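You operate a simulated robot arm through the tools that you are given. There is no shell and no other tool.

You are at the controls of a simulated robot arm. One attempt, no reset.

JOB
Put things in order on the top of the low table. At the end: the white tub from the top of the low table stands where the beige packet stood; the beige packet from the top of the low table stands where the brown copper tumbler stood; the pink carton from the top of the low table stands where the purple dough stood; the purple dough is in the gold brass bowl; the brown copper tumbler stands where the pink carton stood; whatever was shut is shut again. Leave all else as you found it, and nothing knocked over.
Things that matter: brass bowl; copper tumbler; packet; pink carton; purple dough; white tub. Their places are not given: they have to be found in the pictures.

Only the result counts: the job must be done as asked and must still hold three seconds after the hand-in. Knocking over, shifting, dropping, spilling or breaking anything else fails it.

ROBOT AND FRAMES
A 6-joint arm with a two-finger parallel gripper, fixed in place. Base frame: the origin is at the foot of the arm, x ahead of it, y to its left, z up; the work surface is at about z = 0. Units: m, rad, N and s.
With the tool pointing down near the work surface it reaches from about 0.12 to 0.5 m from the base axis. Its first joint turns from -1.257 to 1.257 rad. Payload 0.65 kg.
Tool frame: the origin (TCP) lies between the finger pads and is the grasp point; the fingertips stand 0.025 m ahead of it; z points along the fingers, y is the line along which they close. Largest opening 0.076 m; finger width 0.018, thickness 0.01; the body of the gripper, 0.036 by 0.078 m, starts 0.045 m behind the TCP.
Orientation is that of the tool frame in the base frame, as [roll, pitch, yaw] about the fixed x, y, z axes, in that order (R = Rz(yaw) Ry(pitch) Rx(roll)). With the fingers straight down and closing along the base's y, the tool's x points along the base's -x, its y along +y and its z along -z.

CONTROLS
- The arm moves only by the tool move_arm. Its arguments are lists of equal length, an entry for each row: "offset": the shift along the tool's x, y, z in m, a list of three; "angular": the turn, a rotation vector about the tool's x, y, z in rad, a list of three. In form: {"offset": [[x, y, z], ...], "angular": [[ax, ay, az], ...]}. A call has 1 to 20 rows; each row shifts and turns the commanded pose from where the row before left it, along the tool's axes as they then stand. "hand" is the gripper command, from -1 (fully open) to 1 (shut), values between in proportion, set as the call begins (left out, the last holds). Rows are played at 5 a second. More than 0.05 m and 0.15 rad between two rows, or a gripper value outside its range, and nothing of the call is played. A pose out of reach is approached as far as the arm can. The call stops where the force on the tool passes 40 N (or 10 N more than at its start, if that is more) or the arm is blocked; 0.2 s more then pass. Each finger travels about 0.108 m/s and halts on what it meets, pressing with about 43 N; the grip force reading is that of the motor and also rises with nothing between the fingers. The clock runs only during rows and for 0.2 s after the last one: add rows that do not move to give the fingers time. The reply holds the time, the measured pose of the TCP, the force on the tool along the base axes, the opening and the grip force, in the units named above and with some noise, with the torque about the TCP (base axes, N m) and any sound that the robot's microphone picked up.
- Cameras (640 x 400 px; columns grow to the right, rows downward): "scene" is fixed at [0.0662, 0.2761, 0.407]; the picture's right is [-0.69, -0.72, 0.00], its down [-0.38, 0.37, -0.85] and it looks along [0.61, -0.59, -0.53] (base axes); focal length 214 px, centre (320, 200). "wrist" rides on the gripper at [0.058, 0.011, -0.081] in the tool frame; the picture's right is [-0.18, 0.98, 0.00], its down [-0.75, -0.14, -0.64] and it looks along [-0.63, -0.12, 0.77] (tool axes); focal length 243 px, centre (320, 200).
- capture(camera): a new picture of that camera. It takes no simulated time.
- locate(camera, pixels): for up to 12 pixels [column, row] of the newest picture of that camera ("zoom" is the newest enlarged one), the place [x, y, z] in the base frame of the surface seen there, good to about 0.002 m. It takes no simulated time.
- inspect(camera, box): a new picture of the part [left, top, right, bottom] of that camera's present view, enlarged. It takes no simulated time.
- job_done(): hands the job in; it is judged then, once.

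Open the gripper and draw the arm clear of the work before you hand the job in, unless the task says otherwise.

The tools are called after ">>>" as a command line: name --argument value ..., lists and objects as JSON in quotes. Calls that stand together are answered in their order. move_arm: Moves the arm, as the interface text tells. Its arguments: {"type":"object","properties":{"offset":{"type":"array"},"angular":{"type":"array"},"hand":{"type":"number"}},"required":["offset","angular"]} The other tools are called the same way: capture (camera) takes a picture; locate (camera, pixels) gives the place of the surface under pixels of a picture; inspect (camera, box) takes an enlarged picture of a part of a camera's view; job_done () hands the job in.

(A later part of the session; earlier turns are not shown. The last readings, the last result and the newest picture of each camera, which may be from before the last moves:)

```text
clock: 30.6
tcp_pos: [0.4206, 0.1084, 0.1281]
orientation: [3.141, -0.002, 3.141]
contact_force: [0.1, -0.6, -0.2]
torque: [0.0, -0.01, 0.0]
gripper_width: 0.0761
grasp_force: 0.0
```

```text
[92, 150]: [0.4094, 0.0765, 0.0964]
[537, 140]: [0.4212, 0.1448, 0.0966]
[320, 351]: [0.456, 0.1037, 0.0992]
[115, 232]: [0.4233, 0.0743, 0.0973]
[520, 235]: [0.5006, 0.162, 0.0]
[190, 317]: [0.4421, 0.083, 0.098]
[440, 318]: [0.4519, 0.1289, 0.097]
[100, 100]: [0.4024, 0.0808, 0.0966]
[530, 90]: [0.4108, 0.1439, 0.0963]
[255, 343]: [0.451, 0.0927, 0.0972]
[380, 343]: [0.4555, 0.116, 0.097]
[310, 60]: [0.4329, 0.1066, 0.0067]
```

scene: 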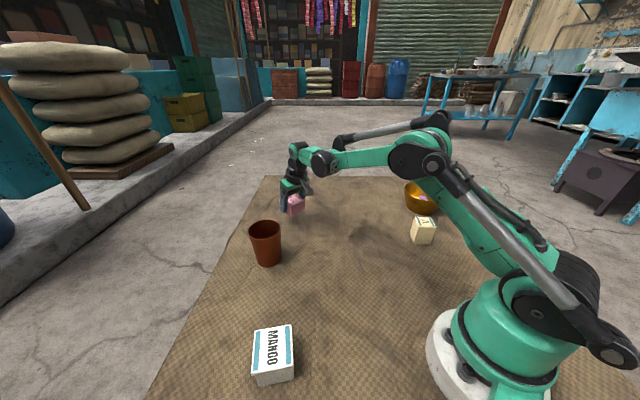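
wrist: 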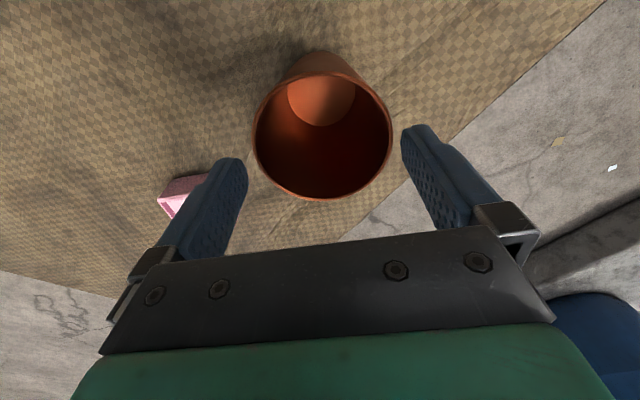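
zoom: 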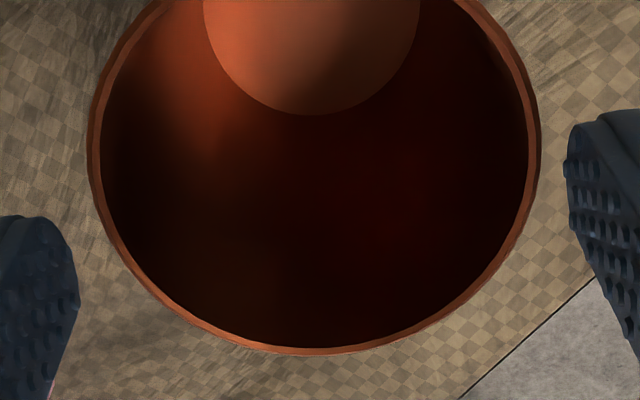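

Rim ø≈0.0705, centre ≈(0.4207,0.110), so the TCP is about 1.5 mm low in y. I shift +1.6 mm in y, come down 5 mm and check again before entering.

>>> move_arm --offset '[[0, 0.0016, 0], [0, 0, 0.004], [0, 0, 0]]' --angular '[[0, 0, 0], [0, 0, 0], [0, 0, 0]]'

>>> inspect --camera "wrist" --box '[224, 90, 424, 215]'

>>> inspect --camera "scene" --box '[236, 190, 316, 250]'

```text
clock: 31.4
tcp_pos: [0.4206, 0.1114, 0.1238]
orientation: [3.141, -0.001, 3.141]
contact_force: [0.1, 0.6, 0.6]
torque: [0.0, 0.01, 0.03]
gripper_width: 0.0759
grasp_force: 0.0
```

```text
3.20 times, centred on (324, 152) of wrist
```

zoom: 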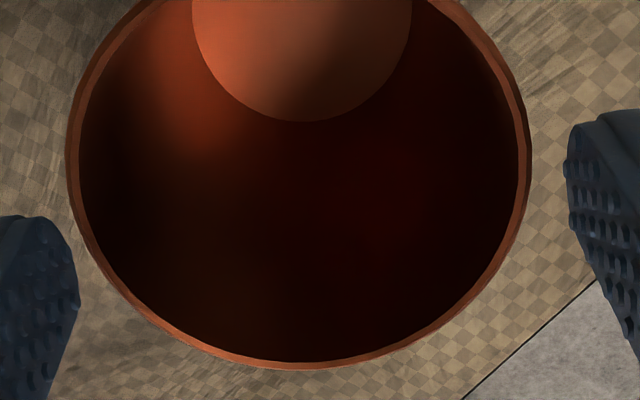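

```text
6.67 times, centred on (276, 220) of scene
```

zoom: 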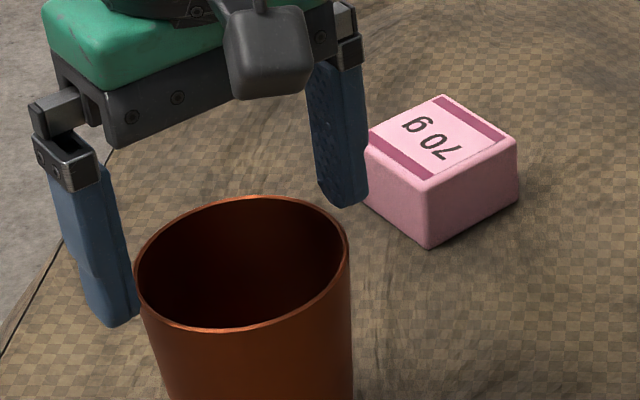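

Now the rim reads about 0.5 mm toward -y of the finger centre, well within the ≈2.5 mm side clearance. I nudge -0.5 mm and descend 6 mm slowly, watching the force.

>>> move_arm --offset '[[0, -0.0005, 0], [0, 0, 0.003], [0, 0, 0.003], [0, 0, 0]]' --angular '[[0, 0, 0], [0, 0, 0], [0, 0, 0], [0, 0, 0]]'

>>> inspect --camera "wrist" --box '[224, 90, 424, 215]'

>>> inspect --camera "scene" --box '[236, 200, 316, 270]'

```text
clock: 32.4
tcp_pos: [0.4203, 0.1109, 0.1175]
orientation: [-3.141, 0.001, 3.141]
contact_force: [0.5, 0.4, -0.3]
torque: [-0.01, 0.02, -0.01]
gripper_width: 0.076
grasp_force: 0.0
```

```text
3.20 times, centred on (324, 152) of wrist
```

zoom: 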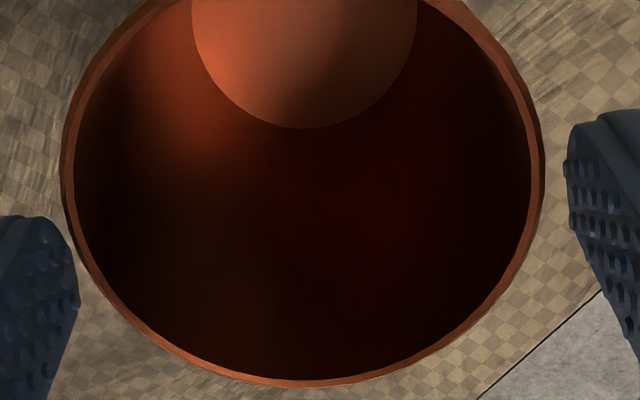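

```text
5.71 times, centred on (276, 235) of scene
```

zoom: 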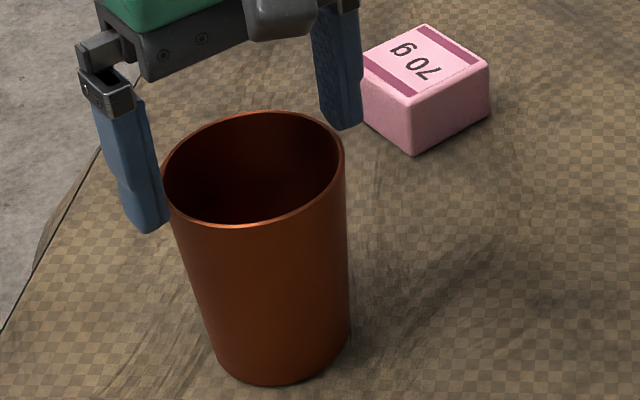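

No contact force (tips now ≈0.0925, rim ≈0.0967) and the tumbler has not moved. I descend another 8 mm in small steps.

>>> move_arm --offset '[[0, 0, 0.003], [0, 0, 0.003], [0, 0, 0.002], [0, 0, 0]]' --angular '[[0, 0, 0], [0, 0, 0], [0, 0, 0], [0, 0, 0]]'

>>> capture --camera "wrist"

>>> inspect --camera "scene" --box '[236, 200, 316, 270]'

```text
clock: 33.4
tcp_pos: [0.4204, 0.109, 0.1114]
orientation: [3.139, 0.001, -3.141]
contact_force: [0.2, 0.5, -0.1]
torque: [-0.01, -0.01, -0.01]
gripper_width: 0.0761
grasp_force: 0.0
```

```text
taken
```

wrist: 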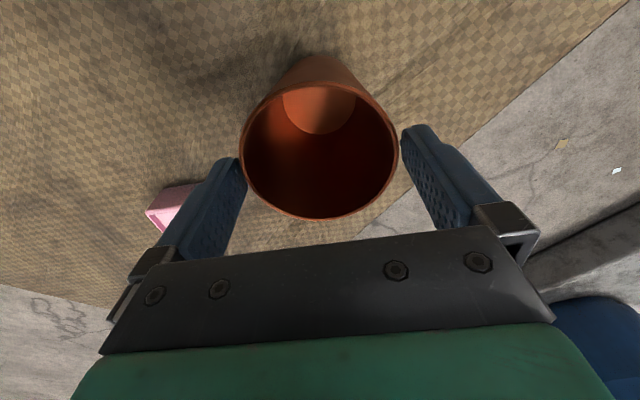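

```text
5.71 times, centred on (276, 235) of scene
```

zoom: 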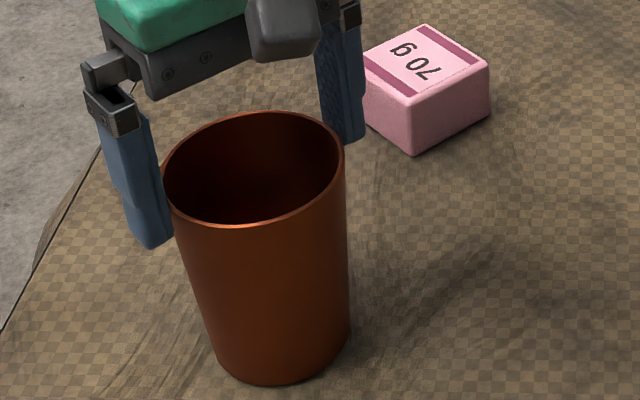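

The tips straddle the rim with no force, and the tumbler hasn't moved. I go on down 25 mm.

>>> move_arm --offset '[[0, 0, 0.005], [0, 0, 0.005], [0, 0, 0.005], [0, 0, 0.005], [0, 0, 0.005], [0, 0, 0]]' --angular '[[0, 0, 0], [0, 0, 0], [0, 0, 0], [0, 0, 0], [0, 0, 0], [0, 0, 0]]'

>>> capture --camera "wrist"

>>> inspect --camera "scene" --box '[236, 200, 316, 270]'

```text
clock: 34.8
tcp_pos: [0.419, 0.1092, 0.0844]
orientation: [3.142, -0.001, 3.141]
contact_force: [-0.8, -0.3, -0.3]
torque: [-0.01, 0.02, 0.01]
gripper_width: 0.0761
grasp_force: 0.1
```

```text
taken
```

wrist: 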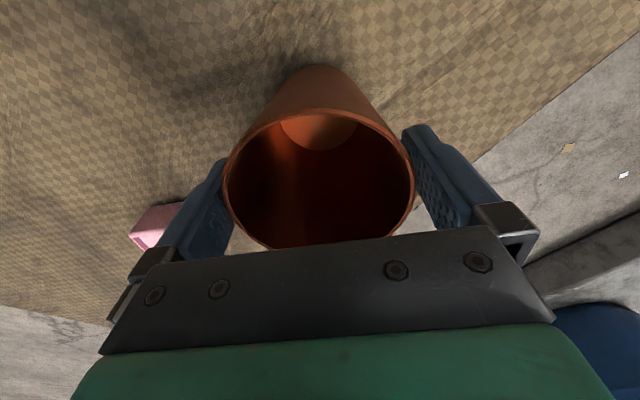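

```text
5.71 times, centred on (276, 235) of scene
```

zoom: 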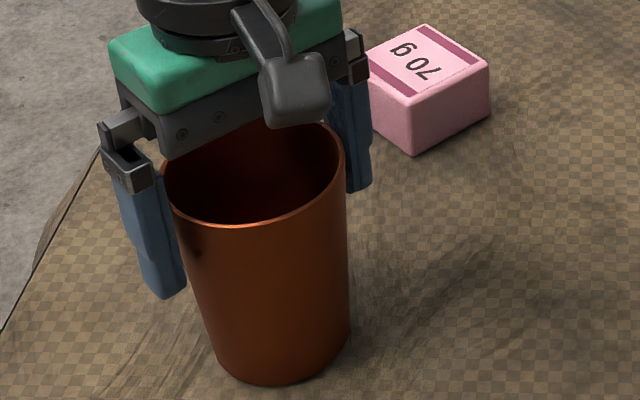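

Still no contact. I lower 18 mm more to TCP z≈0.066 (gripper body stays ≈14 mm above the rim).

>>> move_arm --offset '[[0, 0, 0.005], [0, 0, 0.005], [0, 0, 0.005], [0, 0, 0.003], [0, 0, 0]]' --angular '[[0, 0, 0], [0, 0, 0], [0, 0, 0], [0, 0, 0], [0, 0, 0]]'

>>> capture --camera "wrist"

```text
clock: 36.0
tcp_pos: [0.4201, 0.1093, 0.0667]
orientation: [-3.141, -0.001, 3.141]
contact_force: [0.1, -0.1, -1.2]
torque: [0.02, 0.0, -0.02]
gripper_width: 0.0759
grasp_force: 0.0
```

```text
taken
```

wrist: 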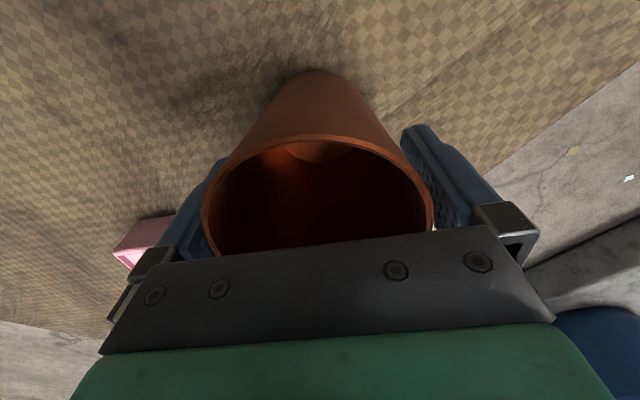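

The tumbler is fully between the fingers. I close the gripper on it.

>>> move_arm --offset '[[0, 0, 0], [0, 0, 0], [0, 0, 0]]' --angular '[[0, 0, 0], [0, 0, 0], [0, 0, 0]]' --hand 0.3

>>> capture --camera "wrist"

>>> inspect --camera "scene" --box '[236, 190, 316, 270]'

```text
clock: 36.8
tcp_pos: [0.4201, 0.1104, 0.0669]
orientation: [-3.142, 0.0, -3.141]
contact_force: [0.0, 0.7, 0.4]
torque: [-0.01, 0.02, -0.02]
gripper_width: 0.067
grasp_force: 43.2
```

```text
taken
```

wrist: 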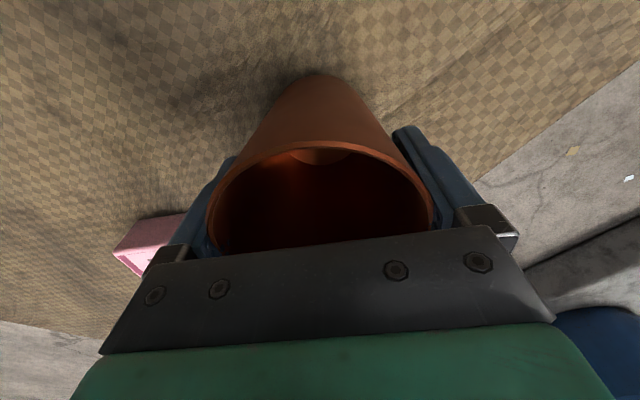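

```text
5.00 times, centred on (276, 230) of scene
```

zoom: 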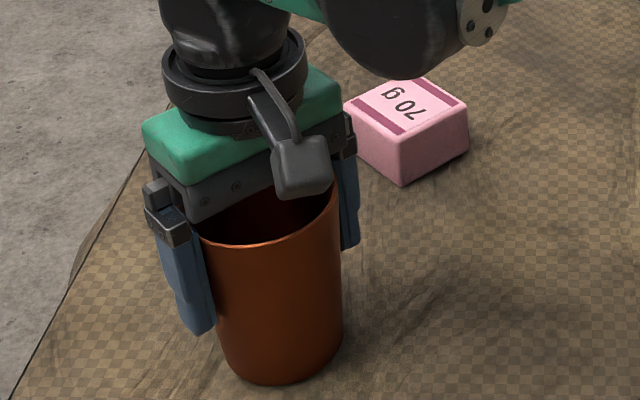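

The tumbler is gripped at 0.067 m with 43 N. I lift slowly by 1 cm first and check it hangs upright.

>>> move_arm --offset '[[0, 0, -0.004], [0, 0, -0.006], [0, 0, 0]]' --angular '[[0, 0, 0], [0, 0, 0], [0, 0, 0]]'

>>> inspect --camera "scene" --box '[226, 180, 326, 280]'

```text
clock: 37.6
tcp_pos: [0.4206, 0.1103, 0.0788]
orientation: [3.141, -0.001, -3.141]
contact_force: [0.0, 0.1, -0.3]
torque: [0.0, -0.04, 0.01]
gripper_width: 0.067
grasp_force: 43.2
```

```text
4.00 times, centred on (276, 230) of scene
```

zoom: 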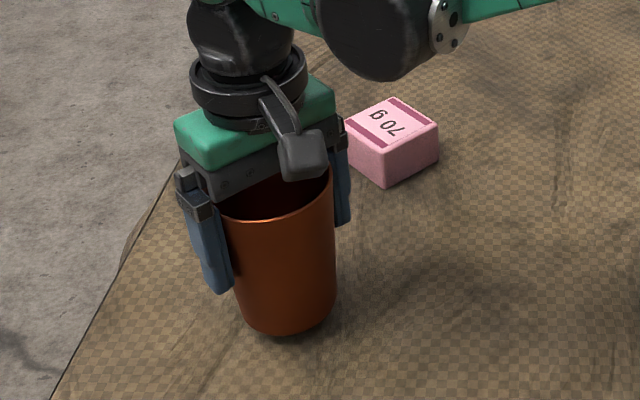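

The tumbler hangs upright off the mat. I lift 5 cm more and carry it to above the carton's old place (0.323,-0.187).

>>> move_arm --offset '[[0, 0, -0.025], [0, 0, -0.025], [0.0097, -0.0297, 0], [0.0097, -0.0297, 0], [0.0098, -0.0297, 0], [0.0098, -0.0297, 0], [0.0098, -0.0297, 0], [0.0098, -0.0297, 0], [0.0097, -0.0297, 0], [0.0097, -0.0296, 0], [0.0097, -0.0296, 0], [0.0097, -0.0296, 0], [0, 0, 0]]' --angular '[[0, 0, 0], [0, 0, 0], [0, 0, 0], [0, 0, 0], [0, 0, 0], [0, 0, 0], [0, 0, 0], [0, 0, 0], [0, 0, 0], [0, 0, 0], [0, 0, 0], [0, 0, 0], [0, 0, 0]]'

>>> capture --camera "wrist"

>>> capture --camera "scene"

```text
clock: 40.4
tcp_pos: [0.3212, -0.1879, 0.1291]
orientation: [-3.14, 0.001, -3.141]
contact_force: [-0.7, -0.7, -0.4]
torque: [0.01, 0.0, -0.01]
gripper_width: 0.0667
grasp_force: 43.6
```

```text
taken
```

wrist: 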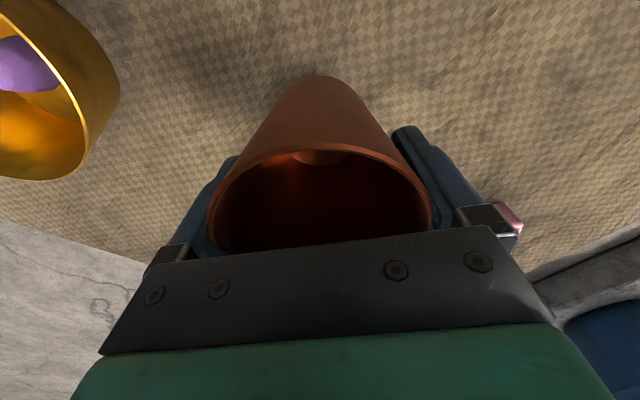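

```text
taken
```

scene: 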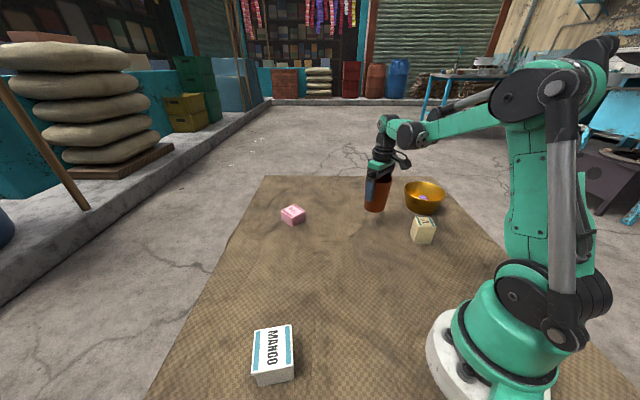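

The tumbler is above the carton's old place and upright. I lower 58 mm to just above the mat.

>>> move_arm --offset '[[-0.001, 0.0005, 0.02], [0, 0, 0.02], [0, 0, 0.012], [0, 0, 0.006], [0, 0, 0]]' --angular '[[0, 0, 0], [0, 0, 0], [0, 0, 0], [0, 0, 0], [0, 0, 0]]'

>>> inspect --camera "scene" --box '[320, 150, 440, 240]'

```text
clock: 41.6
tcp_pos: [0.3228, -0.1871, 0.07]
orientation: [3.141, 0.0, -3.141]
contact_force: [-0.4, -0.2, -1.3]
torque: [-0.03, -0.04, -0.08]
gripper_width: 0.0668
grasp_force: 43.1
```

```text
4.44 times, centred on (380, 195) of scene
```

zoom: 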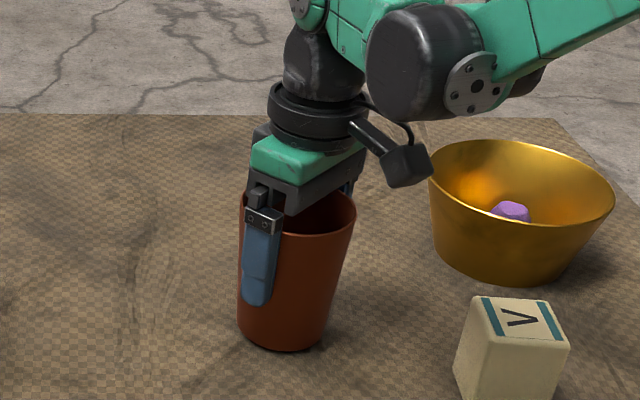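

The tumbler base is just above the mat (z≈0.070 vs 0.067 at grasp), well clear of bowl and packet. I lower in 1 mm steps.

>>> move_arm --offset '[[0, 0, 0.001], [0, 0, 0.001], [0, 0, 0]]' --angular '[[0, 0, 0], [0, 0, 0], [0, 0, 0]]'

```text
clock: 42.4
tcp_pos: [0.3245, -0.1877, 0.0673]
orientation: [-3.141, 0.0, 3.141]
contact_force: [0.5, -0.4, -0.3]
torque: [0.02, 0.02, -0.01]
gripper_width: 0.0669
grasp_force: 42.4
```

No contact yet at z≈0.0673. One more millimetre.

>>> move_arm --offset '[[0, 0, 0.001], [0, 0, 0]]' --angular '[[0, 0, 0], [0, 0, 0]]'

```text
clock: 43.0
tcp_pos: [0.3245, -0.1867, 0.0675]
orientation: [3.14, 0.0, -3.141]
contact_force: [-1.5, -2.1, 16.2]
torque: [0.16, 0.04, -0.06]
gripper_width: 0.0668
grasp_force: 43.0
```

Contact: 16 N upward, so the tumbler stands on the mat. I back off 0.5 mm and open the hand fully.

>>> move_arm --offset '[[0, 0, -0.0006], [0, 0, 0]]' --angular '[[0, 0, 0], [0, 0, 0]]'

>>> move_arm --offset '[[0, 0, 0], [0, 0, 0], [0, 0, 0]]' --angular '[[0, 0, 0], [0, 0, 0], [0, 0, 0]]' --hand -1

>>> capture --camera "wrist"

```text
clock: 43.6
tcp_pos: [0.3238, -0.1867, 0.0669]
orientation: [3.142, 0.0, -3.141]
contact_force: [-0.5, 0.1, -0.5]
torque: [-0.01, 0.04, 0.02]
gripper_width: 0.0663
grasp_force: 42.9
```

```text
clock: 44.4
tcp_pos: [0.3231, -0.1858, 0.0678]
orientation: [3.14, 0.0, -3.141]
contact_force: [-0.4, 0.1, -0.8]
torque: [0.01, 0.0, -0.01]
gripper_width: 0.0759
grasp_force: 0.1
```

```text
taken
```

wrist: 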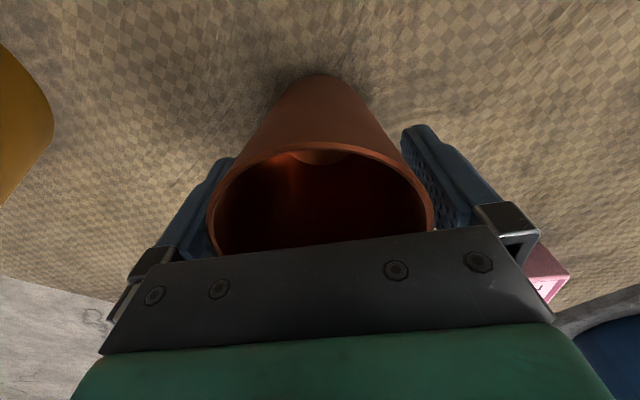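

The rim (208–434) lies clear between the open pads. I rise slowly at first and check that the tumbler stays put.

>>> move_arm --offset '[[0, 0, -0.004], [0, 0, -0.006], [0, 0, -0.01], [0, 0, 0]]' --angular '[[0, 0, 0], [0, 0, 0], [0, 0, 0], [0, 0, 0]]'

>>> capture --camera "wrist"

>>> inspect --camera "scene" --box '[320, 150, 440, 240]'

```text
clock: 45.4
tcp_pos: [0.3228, -0.1866, 0.0887]
orientation: [-3.141, -0.001, -3.14]
contact_force: [-1.0, 0.4, 0.1]
torque: [0.0, 0.01, 0.03]
gripper_width: 0.076
grasp_force: 0.1
```

```text
taken
```

wrist: 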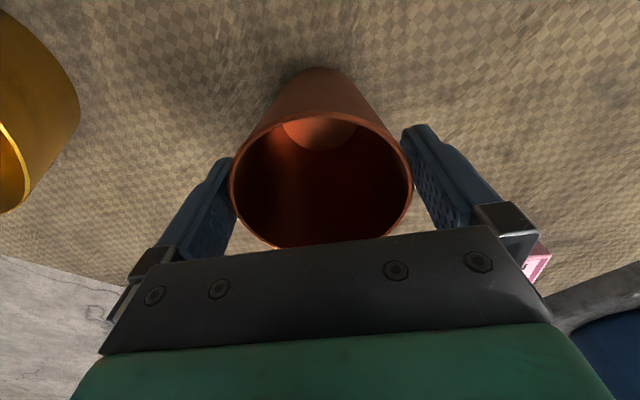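

```text
4.44 times, centred on (380, 195) of scene
```

zoom: 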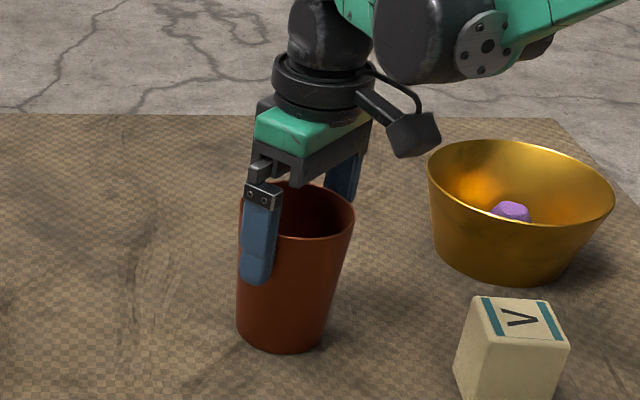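

The tumbler stays standing as the fingers rise. I go on up to z≈0.20.

>>> move_arm --offset '[[0, 0, -0.01], [0, 0, -0.015], [0, 0, -0.02], [0, 0, -0.033], [0, 0, -0.033], [0, 0, 0]]' --angular '[[0, 0, 0], [0, 0, 0], [0, 0, 0], [0, 0, 0], [0, 0, 0], [0, 0, 0]]'

>>> capture --camera "wrist"

>>> inspect --camera "scene" --box '[320, 150, 440, 240]'

```text
clock: 46.8
tcp_pos: [0.3232, -0.1863, 0.1979]
orientation: [-3.141, 0.0, 3.141]
contact_force: [-0.1, 0.1, 0.0]
torque: [-0.02, 0.01, 0.01]
gripper_width: 0.0759
grasp_force: 0.0
```

```text
taken
```

wrist: 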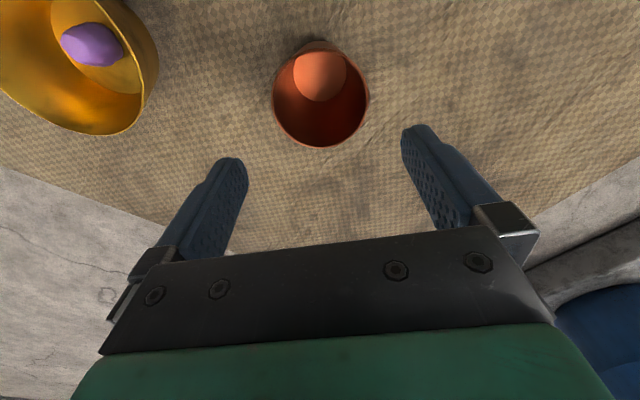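

```text
4.44 times, centred on (380, 195) of scene
```

zoom: 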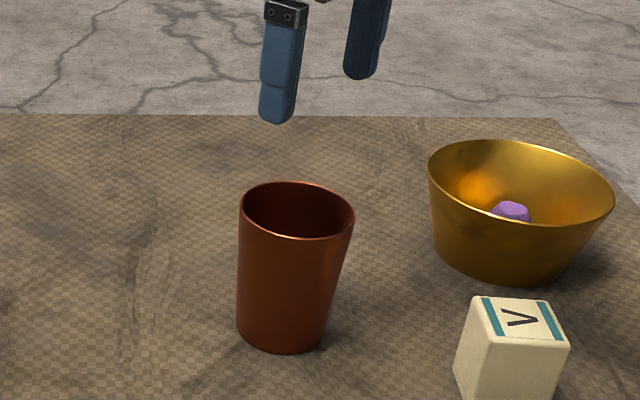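

The tumbler stands by itself. I check its place from rim points in the zoom: left (240,205), right (354,214), front (296,239), back (297,182), base front (283,352).

>>> locate --camera "zoom" --pixels '[[241, 206], [353, 214], [296, 239], [297, 183], [283, 351], [240, 330], [320, 340]]'

>>> locate --camera "wrist" --pixels '[[274, 98], [367, 94], [321, 147], [300, 68], [345, 72], [298, 76], [344, 78], [320, 99]]'

```text
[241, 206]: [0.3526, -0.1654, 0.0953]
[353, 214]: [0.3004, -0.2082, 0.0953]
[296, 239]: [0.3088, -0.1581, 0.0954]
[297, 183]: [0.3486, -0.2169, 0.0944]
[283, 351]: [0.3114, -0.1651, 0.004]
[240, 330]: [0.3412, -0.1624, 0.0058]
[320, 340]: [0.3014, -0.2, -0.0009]
```

```text
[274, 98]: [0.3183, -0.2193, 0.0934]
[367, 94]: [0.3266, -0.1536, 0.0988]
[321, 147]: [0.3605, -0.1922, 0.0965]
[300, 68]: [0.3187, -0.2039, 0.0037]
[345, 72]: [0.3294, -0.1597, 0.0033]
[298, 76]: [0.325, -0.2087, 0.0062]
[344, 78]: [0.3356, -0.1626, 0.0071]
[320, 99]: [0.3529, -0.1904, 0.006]
```

The tumbler stands at ≈(0.325,-0.187), within a few mm of the carton's old centre. Next the packet: I move to about (0.185,-0.225,0.20) to look down at it.

>>> move_arm --offset '[[0.0345, -0.0097, 0], [0.0345, -0.0097, 0], [0.0345, -0.0097, 0], [0.0345, -0.0096, 0], [0, 0, 0]]' --angular '[[0, 0, 0], [0, 0, 0], [0, 0, 0], [0, 0, 0], [0, 0, 0]]'

>>> capture --camera "wrist"

```text
clock: 48.0
tcp_pos: [0.1843, -0.2252, 0.1962]
orientation: [-3.141, 0.001, -3.141]
contact_force: [0.4, 0.1, -0.3]
torque: [0.0, 0.0, -0.02]
gripper_width: 0.0759
grasp_force: 0.1
```

```text
taken
```

wrist: 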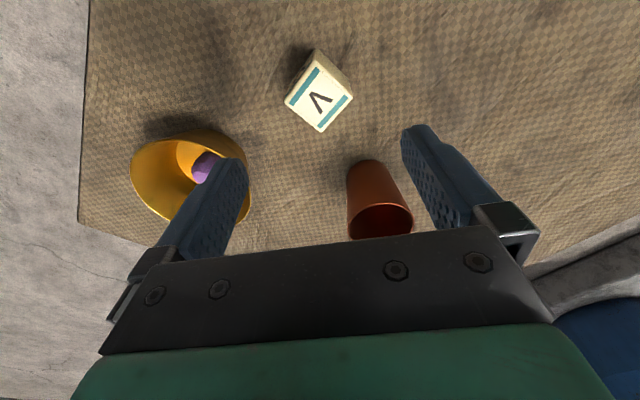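

The packet shows at (319,98). I enlarge it to get its corners.

>>> inspect --camera "wrist" --box '[264, 40, 376, 140]'

```text
4.00 times, centred on (320, 90) of wrist
```

zoom: 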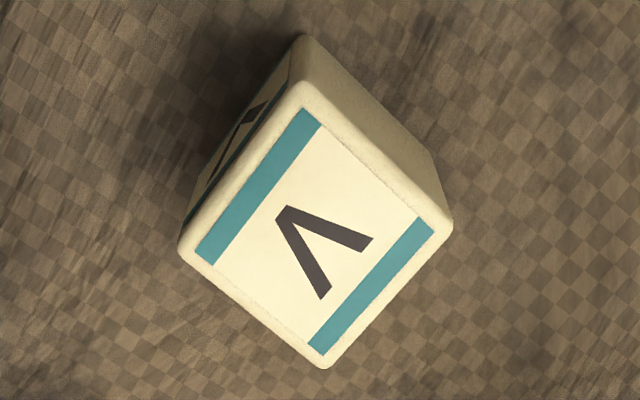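

The packet's top corners in the zoom are (300,85), (450,228), (326,366), (182,248). I locate them.

>>> locate --camera "zoom" --pixels '[[301, 88], [447, 228], [326, 363], [185, 246], [314, 230], [303, 108], [433, 233], [322, 353], [197, 250]]'

```text
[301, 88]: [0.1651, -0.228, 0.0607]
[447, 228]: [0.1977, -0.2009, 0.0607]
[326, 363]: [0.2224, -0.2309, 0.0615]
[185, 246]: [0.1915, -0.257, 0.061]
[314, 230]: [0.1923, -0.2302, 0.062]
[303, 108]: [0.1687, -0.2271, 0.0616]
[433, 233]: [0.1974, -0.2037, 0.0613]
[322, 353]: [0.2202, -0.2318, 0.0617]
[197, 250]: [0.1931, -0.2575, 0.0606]
```

Packet centre ≈(0.195,-0.230), faces at 40° and -50°, top z≈0.061. I move over it to z≈0.12 and turn +0.873 rad to square the fingers with its faces.

>>> move_arm --offset '[[-0.0035, -0.0016, 0.025], [-0.0036, -0.0016, 0.025], [-0.0036, -0.0016, 0.026], [0, 0, 0], [0, 0, 0], [0, 0, 0], [0, 0, 0], [0, 0, 0], [0, 0, 0], [0, 0, 0]]' --angular '[[0, 0, 0], [0, 0, 0], [0, 0, 0], [0, 0, 0.1455], [0, 0, 0.1455], [0, 0, 0.1455], [0, 0, 0.1455], [0, 0, 0.1455], [0, 0, 0.1455], [0, 0, 0]]'

>>> capture --camera "wrist"

```text
clock: 50.2
tcp_pos: [0.196, -0.231, 0.1222]
orientation: [-3.142, 0.0, 2.268]
contact_force: [0.2, -0.1, -0.7]
torque: [-0.02, 0.02, 0.05]
gripper_width: 0.0761
grasp_force: 0.1
```

```text
taken
```

wrist: 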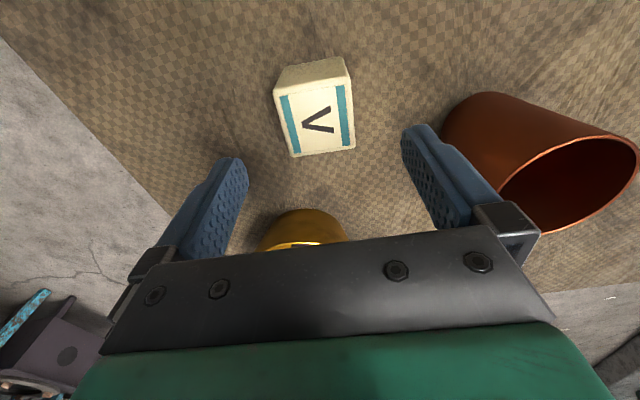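

The packet lies squared between the fingers (top centre ≈(317,119), slightly near side). I shift 2 mm inward and lower to z≈0.035.

>>> move_arm --offset '[[0.002, -0.0004, 0], [0, 0, 0.03], [0, 0, 0.03], [0, 0, 0.02], [0, 0, 0.007], [0, 0, 0]]' --angular '[[0, 0, 0], [0, 0, 0], [0, 0, 0], [0, 0, 0], [0, 0, 0], [0, 0, 0]]'

>>> capture --camera "wrist"

```text
clock: 51.6
tcp_pos: [0.1954, -0.2281, 0.0343]
orientation: [-3.141, 0.001, 2.268]
contact_force: [-0.2, -0.1, -0.3]
torque: [0.02, -0.03, 0.02]
gripper_width: 0.076
grasp_force: 0.0
```

```text
taken
```

wrist: 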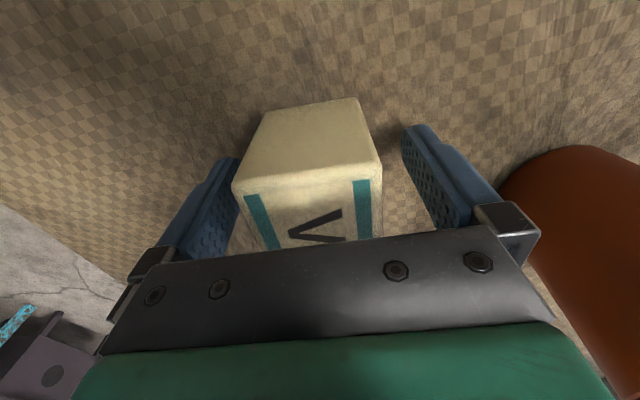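

The packet is between the pads. I close the gripper on it.

>>> move_arm --offset '[[0, 0, 0], [0, 0, 0], [0, 0, 0]]' --angular '[[0, 0, 0], [0, 0, 0], [0, 0, 0]]' --hand 0.3

>>> capture --camera "wrist"

```text
clock: 52.4
tcp_pos: [0.1954, -0.2286, 0.0348]
orientation: [-3.14, -0.002, 2.268]
contact_force: [0.2, -1.2, -0.6]
torque: [-0.01, 0.02, -0.01]
gripper_width: 0.0445
grasp_force: 43.0
```

```text
taken
```

wrist: 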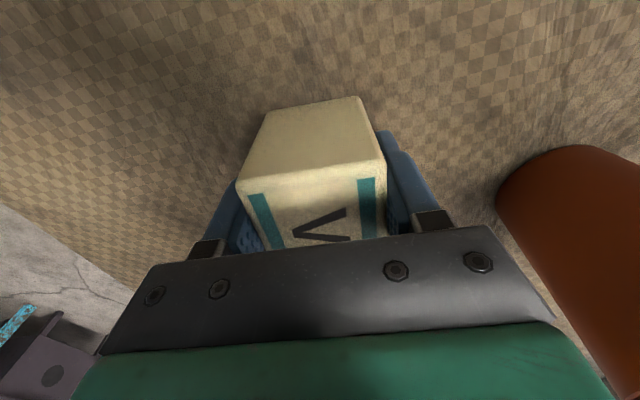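

The packet is held at 0.0445 m with 43 N. I lift to z≈0.16, above everything, and turn the tool back to its default heading.

>>> move_arm --offset '[[0, 0, -0.015], [0, 0, -0.035], [0, 0, -0.038], [0, 0, -0.037], [0, 0, 0], [0, 0, 0], [0, 0, 0], [0, 0, 0], [0, 0, 0], [0, 0, 0], [0, 0, 0]]' --angular '[[0, 0, 0], [0, 0, 0], [0, 0, 0], [0, 0, 0], [0, 0, -0.1455], [0, 0, -0.1455], [0, 0, -0.1455], [0, 0, -0.1455], [0, 0, -0.1455], [0, 0, -0.1455], [0, 0, 0]]'

>>> capture --camera "wrist"

```text
clock: 54.8
tcp_pos: [0.1947, -0.2283, 0.1606]
orientation: [3.141, 0.0, -3.141]
contact_force: [0.0, 0.9, -0.2]
torque: [-0.02, -0.04, 0.0]
gripper_width: 0.0447
grasp_force: 42.8
```

```text
taken
```

wrist: 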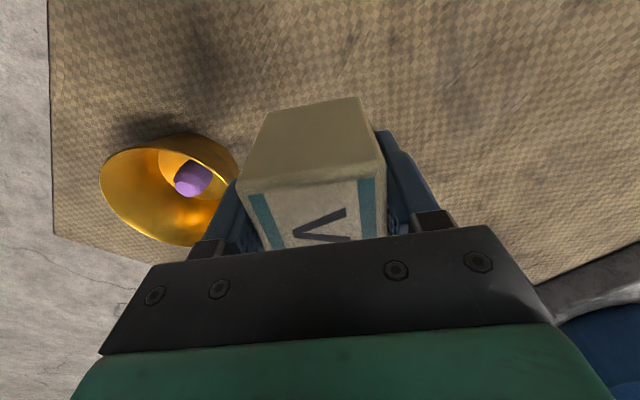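

The packet is held well. I carry it at this height to above the tumbler's old place (0.420,0.109).

>>> move_arm --offset '[[-0.02044, 0.03066, 0], [-0.02044, 0.03066, 0], [-0.02044, 0.03066, 0], [-0.02044, 0.03066, 0], [-0.02044, 0.03066, 0], [-0.02044, 0.03066, 0], [-0.02044, 0.03066, 0], [-0.02044, 0.03066, 0], [-0.02044, 0.03066, 0], [-0.02044, 0.03066, 0], [-0.02044, 0.03066, 0], [0, 0, 0]]' --angular '[[0, 0, 0], [0, 0, 0], [0, 0, 0], [0, 0, 0], [0, 0, 0], [0, 0, 0], [0, 0, 0], [0, 0, 0], [0, 0, 0], [0, 0, 0], [0, 0, 0], [0, 0, 0]]'

>>> capture --camera "scene"

```text
clock: 57.4
tcp_pos: [0.4213, 0.1085, 0.1634]
orientation: [3.141, 0.0, 3.14]
contact_force: [-0.9, 0.1, -0.3]
torque: [0.01, 0.01, -0.01]
gripper_width: 0.0447
grasp_force: 42.9
```

```text
taken
```

scene: 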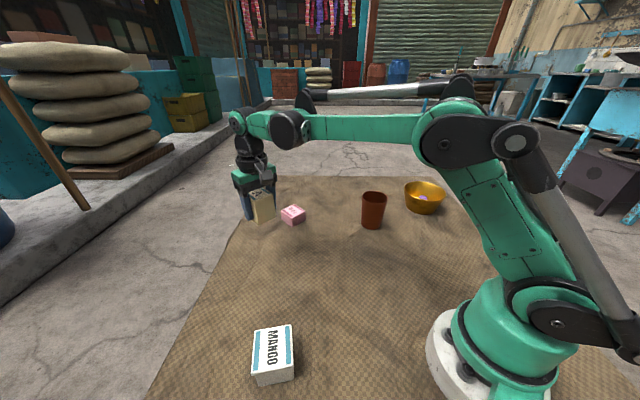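

The packet is above the tumbler's old place. I lower it to z≈0.039, a few mm above the mat.

>>> move_arm --offset '[[0, 0, 0.035], [0, 0, 0.035], [0, 0, 0.035], [0, 0, 0.012], [0, 0, 0.006], [0, 0, 0]]' --angular '[[0, 0, 0], [0, 0, 0], [0, 0, 0], [0, 0, 0], [0, 0, 0], [0, 0, 0]]'

>>> inspect --camera "scene" --box '[210, 170, 338, 270]'

```text
clock: 58.8
tcp_pos: [0.4193, 0.1086, 0.0371]
orientation: [-3.14, 0.0, -3.141]
contact_force: [-0.2, 0.8, -0.2]
torque: [0.0, -0.02, 0.0]
gripper_width: 0.0445
grasp_force: 43.6
```

```text
4.00 times, centred on (274, 220) of scene
```

zoom: 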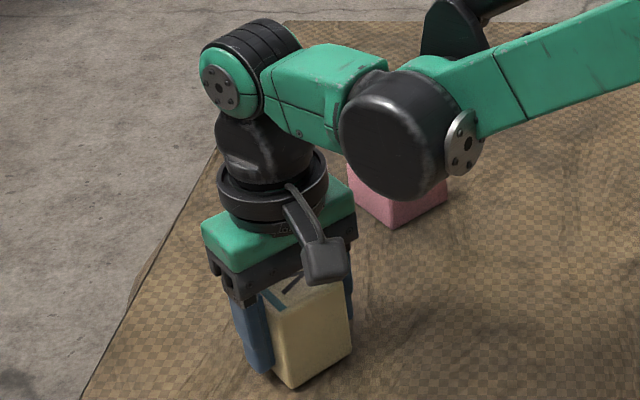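

z≈0.037 versus 0.0346 at grasp. I lower in 1 mm steps to find contact.

>>> move_arm --offset '[[0, 0, 0.001], [0, 0, 0.001], [0, 0, 0]]' --angular '[[0, 0, 0], [0, 0, 0], [0, 0, 0]]'

```text
clock: 59.6
tcp_pos: [0.4195, 0.1092, 0.0354]
orientation: [-3.14, 0.001, -3.141]
contact_force: [-0.1, 0.9, 0.2]
torque: [0.0, 0.01, 0.0]
gripper_width: 0.0447
grasp_force: 43.4
```

No contact yet. One more millimetre.

>>> move_arm --offset '[[0, 0, 0.001], [0, 0, 0]]' --angular '[[0, 0, 0], [0, 0, 0]]'

```text
clock: 60.2
tcp_pos: [0.4202, 0.1088, 0.0344]
orientation: [3.141, 0.001, 3.141]
contact_force: [-6.7, -2.4, 31.4]
torque: [-0.04, -0.01, 0.0]
gripper_width: 0.0444
grasp_force: 42.9
```

Contact (31 N upward): the packet is on the mat. I back off slightly and open the hand.

>>> move_arm --offset '[[0, 0, -0.0008], [0, 0, 0]]' --angular '[[0, 0, 0], [0, 0, 0]]'

>>> move_arm --offset '[[0, 0, 0], [0, 0, 0], [0, 0, 0]]' --angular '[[0, 0, 0], [0, 0, 0], [0, 0, 0]]' --hand -1

>>> capture --camera "wrist"

```text
clock: 60.8
tcp_pos: [0.4198, 0.1087, 0.035]
orientation: [-3.141, 0.0, -3.141]
contact_force: [-2.4, -2.1, 11.4]
torque: [-0.07, 0.0, -0.01]
gripper_width: 0.0444
grasp_force: 43.2
```

```text
clock: 61.6
tcp_pos: [0.4189, 0.1089, 0.0355]
orientation: [-3.14, 0.001, -3.141]
contact_force: [0.1, 1.0, -0.5]
torque: [-0.01, 0.03, 0.02]
gripper_width: 0.0758
grasp_force: 0.0
```

```text
taken
```

wrist: 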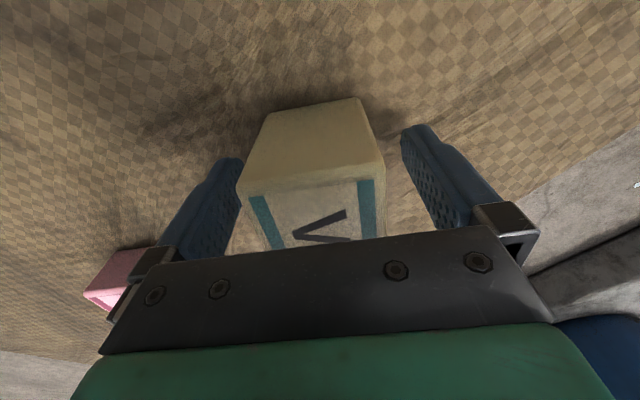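

The packet stands free between the open fingers. I rise straight up to z≈0.18 and look.

>>> move_arm --offset '[[0, 0, -0.01], [0, 0, -0.03], [0, 0, -0.035], [0, 0, -0.035], [0, 0, -0.035], [0, 0, 0]]' --angular '[[0, 0, 0], [0, 0, 0], [0, 0, 0], [0, 0, 0], [0, 0, 0], [0, 0, 0]]'

>>> capture --camera "wrist"

>>> capture --camera "scene"

```text
clock: 63.0
tcp_pos: [0.4187, 0.1088, 0.1803]
orientation: [-3.14, -0.001, 3.141]
contact_force: [-0.3, 0.8, -0.5]
torque: [-0.02, -0.03, 0.0]
gripper_width: 0.0761
grasp_force: 0.1
```

```text
taken
```

wrist: 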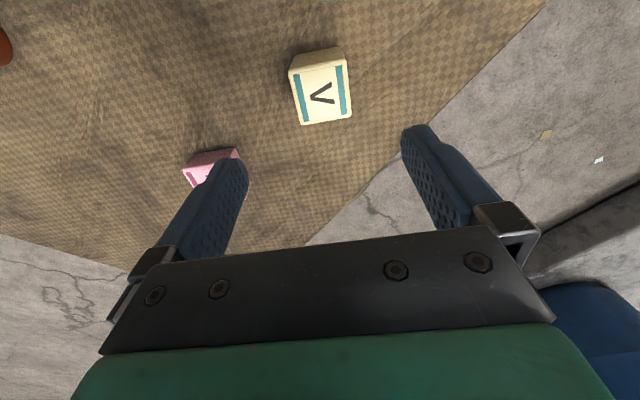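

```text
taken
```

scene: 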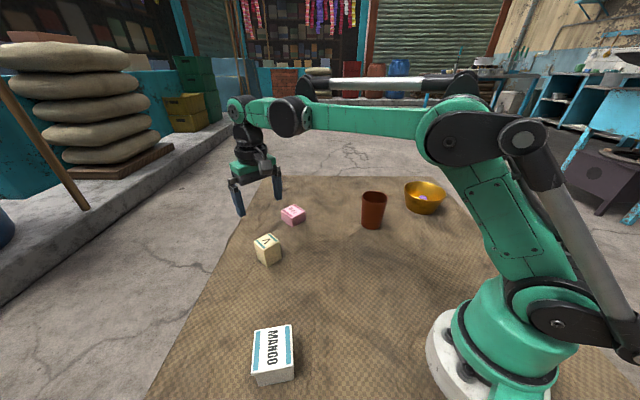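

The packet's top corners show at wrist (290,74), (345,59), (352,116), (301,124). I locate them to check its place.

>>> locate --camera "wrist" --pixels '[[291, 75], [344, 61], [351, 115], [302, 123], [322, 94]]'

```text
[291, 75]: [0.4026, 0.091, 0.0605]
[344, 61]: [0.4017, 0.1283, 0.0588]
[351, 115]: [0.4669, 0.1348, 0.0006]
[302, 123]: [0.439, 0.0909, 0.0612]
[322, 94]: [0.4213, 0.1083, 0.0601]
```

The packet stands centred at ≈(0.420,0.109), matching the tumbler's old place. Last, the MANGO tub: I move to about (0.205,0.222,0.20) and look down.

>>> move_arm --offset '[[0.03053, 0.01614, -0.00286], [0.03053, 0.01614, -0.00286], [0.03053, 0.01614, -0.00286], [0.03053, 0.01614, -0.00286], [0.03053, 0.01614, -0.00286], [0.03053, 0.01614, -0.00286], [0.03053, 0.01614, -0.00286], [0, 0, 0]]' --angular '[[0, 0, 0], [0, 0, 0], [0, 0, 0], [0, 0, 0], [0, 0, 0], [0, 0, 0], [0, 0, 0], [0, 0, 0]]'

>>> capture --camera "wrist"

```text
clock: 64.8
tcp_pos: [0.2046, 0.2213, 0.202]
orientation: [3.141, -0.001, -3.141]
contact_force: [0.5, 0.5, 0.6]
torque: [0.02, 0.03, -0.04]
gripper_width: 0.0761
grasp_force: 0.0
```

```text
taken
```

wrist: 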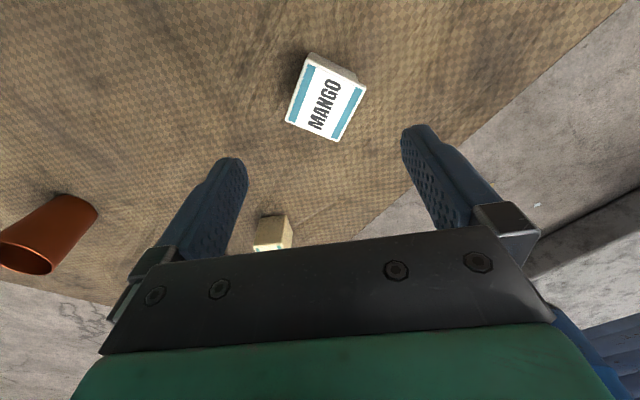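

The tub shows at (325,97). I enlarge it for the corners.

>>> inspect --camera "wrist" --box '[270, 40, 382, 150]'

```text
3.64 times, centred on (326, 95) of wrist
```

zoom: 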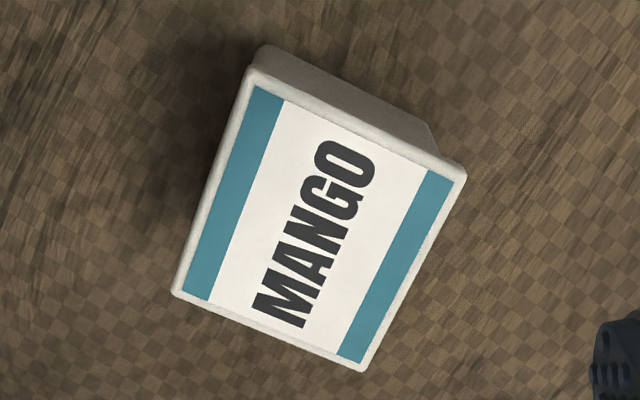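

The lid's corners in the zoom are (250,68), (466,172), (363,370), (172,292). I locate these and the label corners.

>>> locate --camera "zoom" --pixels '[[252, 72], [462, 173], [362, 367], [176, 290], [315, 225], [256, 88], [452, 182], [357, 361], [185, 288], [265, 50], [430, 135]]'

```text
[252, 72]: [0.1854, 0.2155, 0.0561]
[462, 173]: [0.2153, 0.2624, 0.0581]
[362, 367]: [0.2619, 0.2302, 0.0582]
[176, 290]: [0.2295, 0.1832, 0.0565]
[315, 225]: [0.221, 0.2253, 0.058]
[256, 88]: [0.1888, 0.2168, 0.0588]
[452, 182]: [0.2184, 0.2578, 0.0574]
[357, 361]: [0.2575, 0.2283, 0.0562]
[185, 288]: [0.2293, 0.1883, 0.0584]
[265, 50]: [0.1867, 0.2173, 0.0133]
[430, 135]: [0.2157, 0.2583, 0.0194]
```

The lid is ≈0.057 m square, centred ≈(0.2237,0.2225), faces at 55.5° and -34.5°. I look at the tub's side in the scene to see how the lid edge sits.

>>> inspect --camera "scene" --box '[240, 315, 312, 395]'

```text
5.00 times, centred on (276, 355) of scene
```

zoom: 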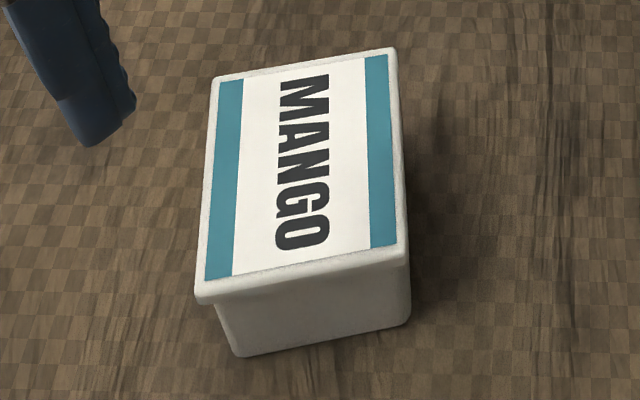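

The lid overhangs the body slightly, so I'll lift carefully and check that the whole tub comes. I go over it to z≈0.12 and turn -0.969 rad to square the fingers.

>>> move_arm --offset '[[-0.0064, 0.0004, 0.027], [-0.0064, 0.0004, 0.027], [-0.0063, 0.0004, 0.028], [0, 0, 0], [0, 0, 0], [0, 0, 0], [0, 0, 0], [0, 0, 0], [0, 0, 0], [0, 0, 0], [0, 0, 0]]' --angular '[[0, 0, 0], [0, 0, 0], [0, 0, 0], [0, 0, -0.1384], [0, 0, -0.1384], [0, 0, -0.1384], [0, 0, -0.1384], [0, 0, -0.1384], [0, 0, -0.1384], [0, 0, -0.1386], [0, 0, 0]]'

>>> capture --camera "wrist"

```text
clock: 67.2
tcp_pos: [0.2245, 0.2229, 0.1184]
orientation: [3.141, -0.001, -2.171]
contact_force: [0.3, 1.1, -0.2]
torque: [0.01, 0.01, 0.03]
gripper_width: 0.0762
grasp_force: 0.0
```

```text
taken
```

wrist: 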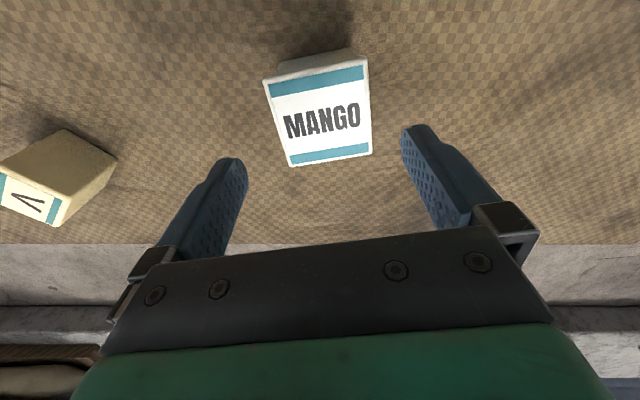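

The tub sits squared between the fingers (lid centre ≈(323,120)). I nudge 1 mm and lower to z≈0.040.

>>> move_arm --offset '[[0.0012, 0.001, 0], [0, 0, 0.03], [0, 0, 0.025], [0, 0, 0.015], [0, 0, 0.008], [0, 0, 0]]' --angular '[[0, 0, 0], [0, 0, 0], [0, 0, 0], [0, 0, 0], [0, 0, 0], [0, 0, 0]]'

>>> capture --camera "wrist"

```text
clock: 68.6
tcp_pos: [0.2231, 0.2219, 0.0397]
orientation: [-3.141, 0.001, -2.174]
contact_force: [0.6, 0.3, 0.2]
torque: [0.0, -0.03, 0.03]
gripper_width: 0.0757
grasp_force: 0.1
```

```text
taken
```

wrist: 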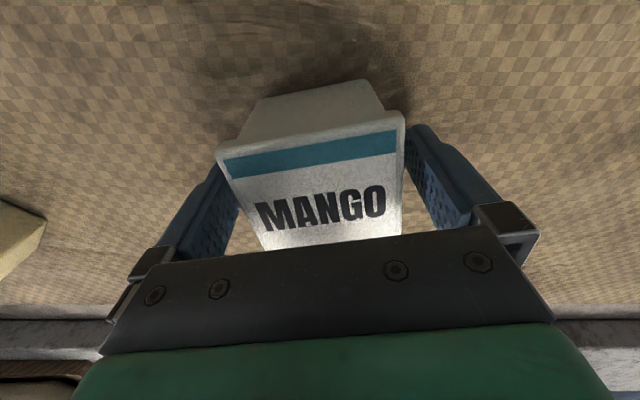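

The tub is between the pads and squared. I close the gripper.

>>> move_arm --offset '[[0, 0, 0], [0, 0, 0], [0, 0, 0]]' --angular '[[0, 0, 0], [0, 0, 0], [0, 0, 0]]' --hand 0.2

>>> capture --camera "wrist"

>>> inspect --camera "scene" --box '[220, 280, 340, 400]'

```text
clock: 69.4
tcp_pos: [0.2235, 0.2216, 0.041]
orientation: [-3.141, -0.001, -2.174]
contact_force: [-0.5, 0.1, 0.3]
torque: [0.03, 0.01, 0.02]
gripper_width: 0.0574
grasp_force: 42.8
```

```text
taken
```

wrist: 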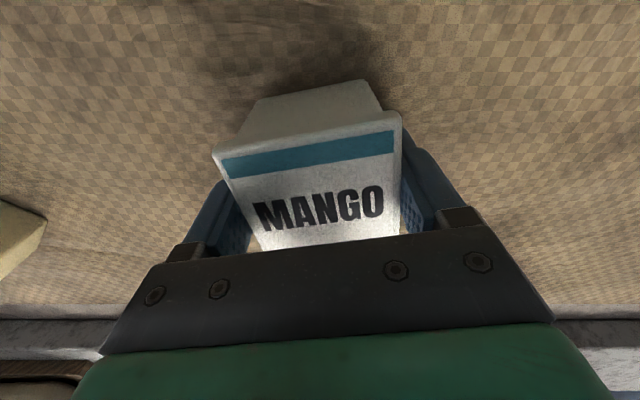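

```text
3.33 times, centred on (280, 340) of scene
```

zoom: 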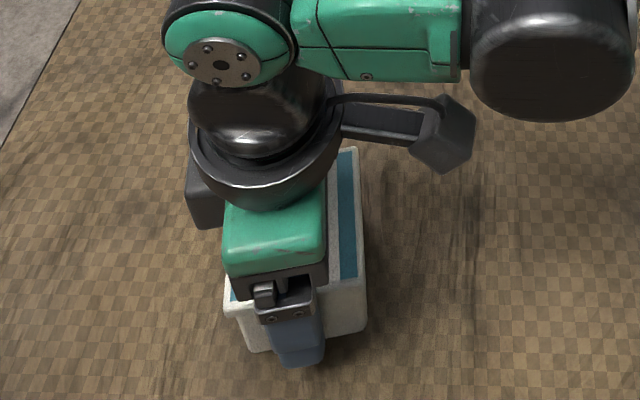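

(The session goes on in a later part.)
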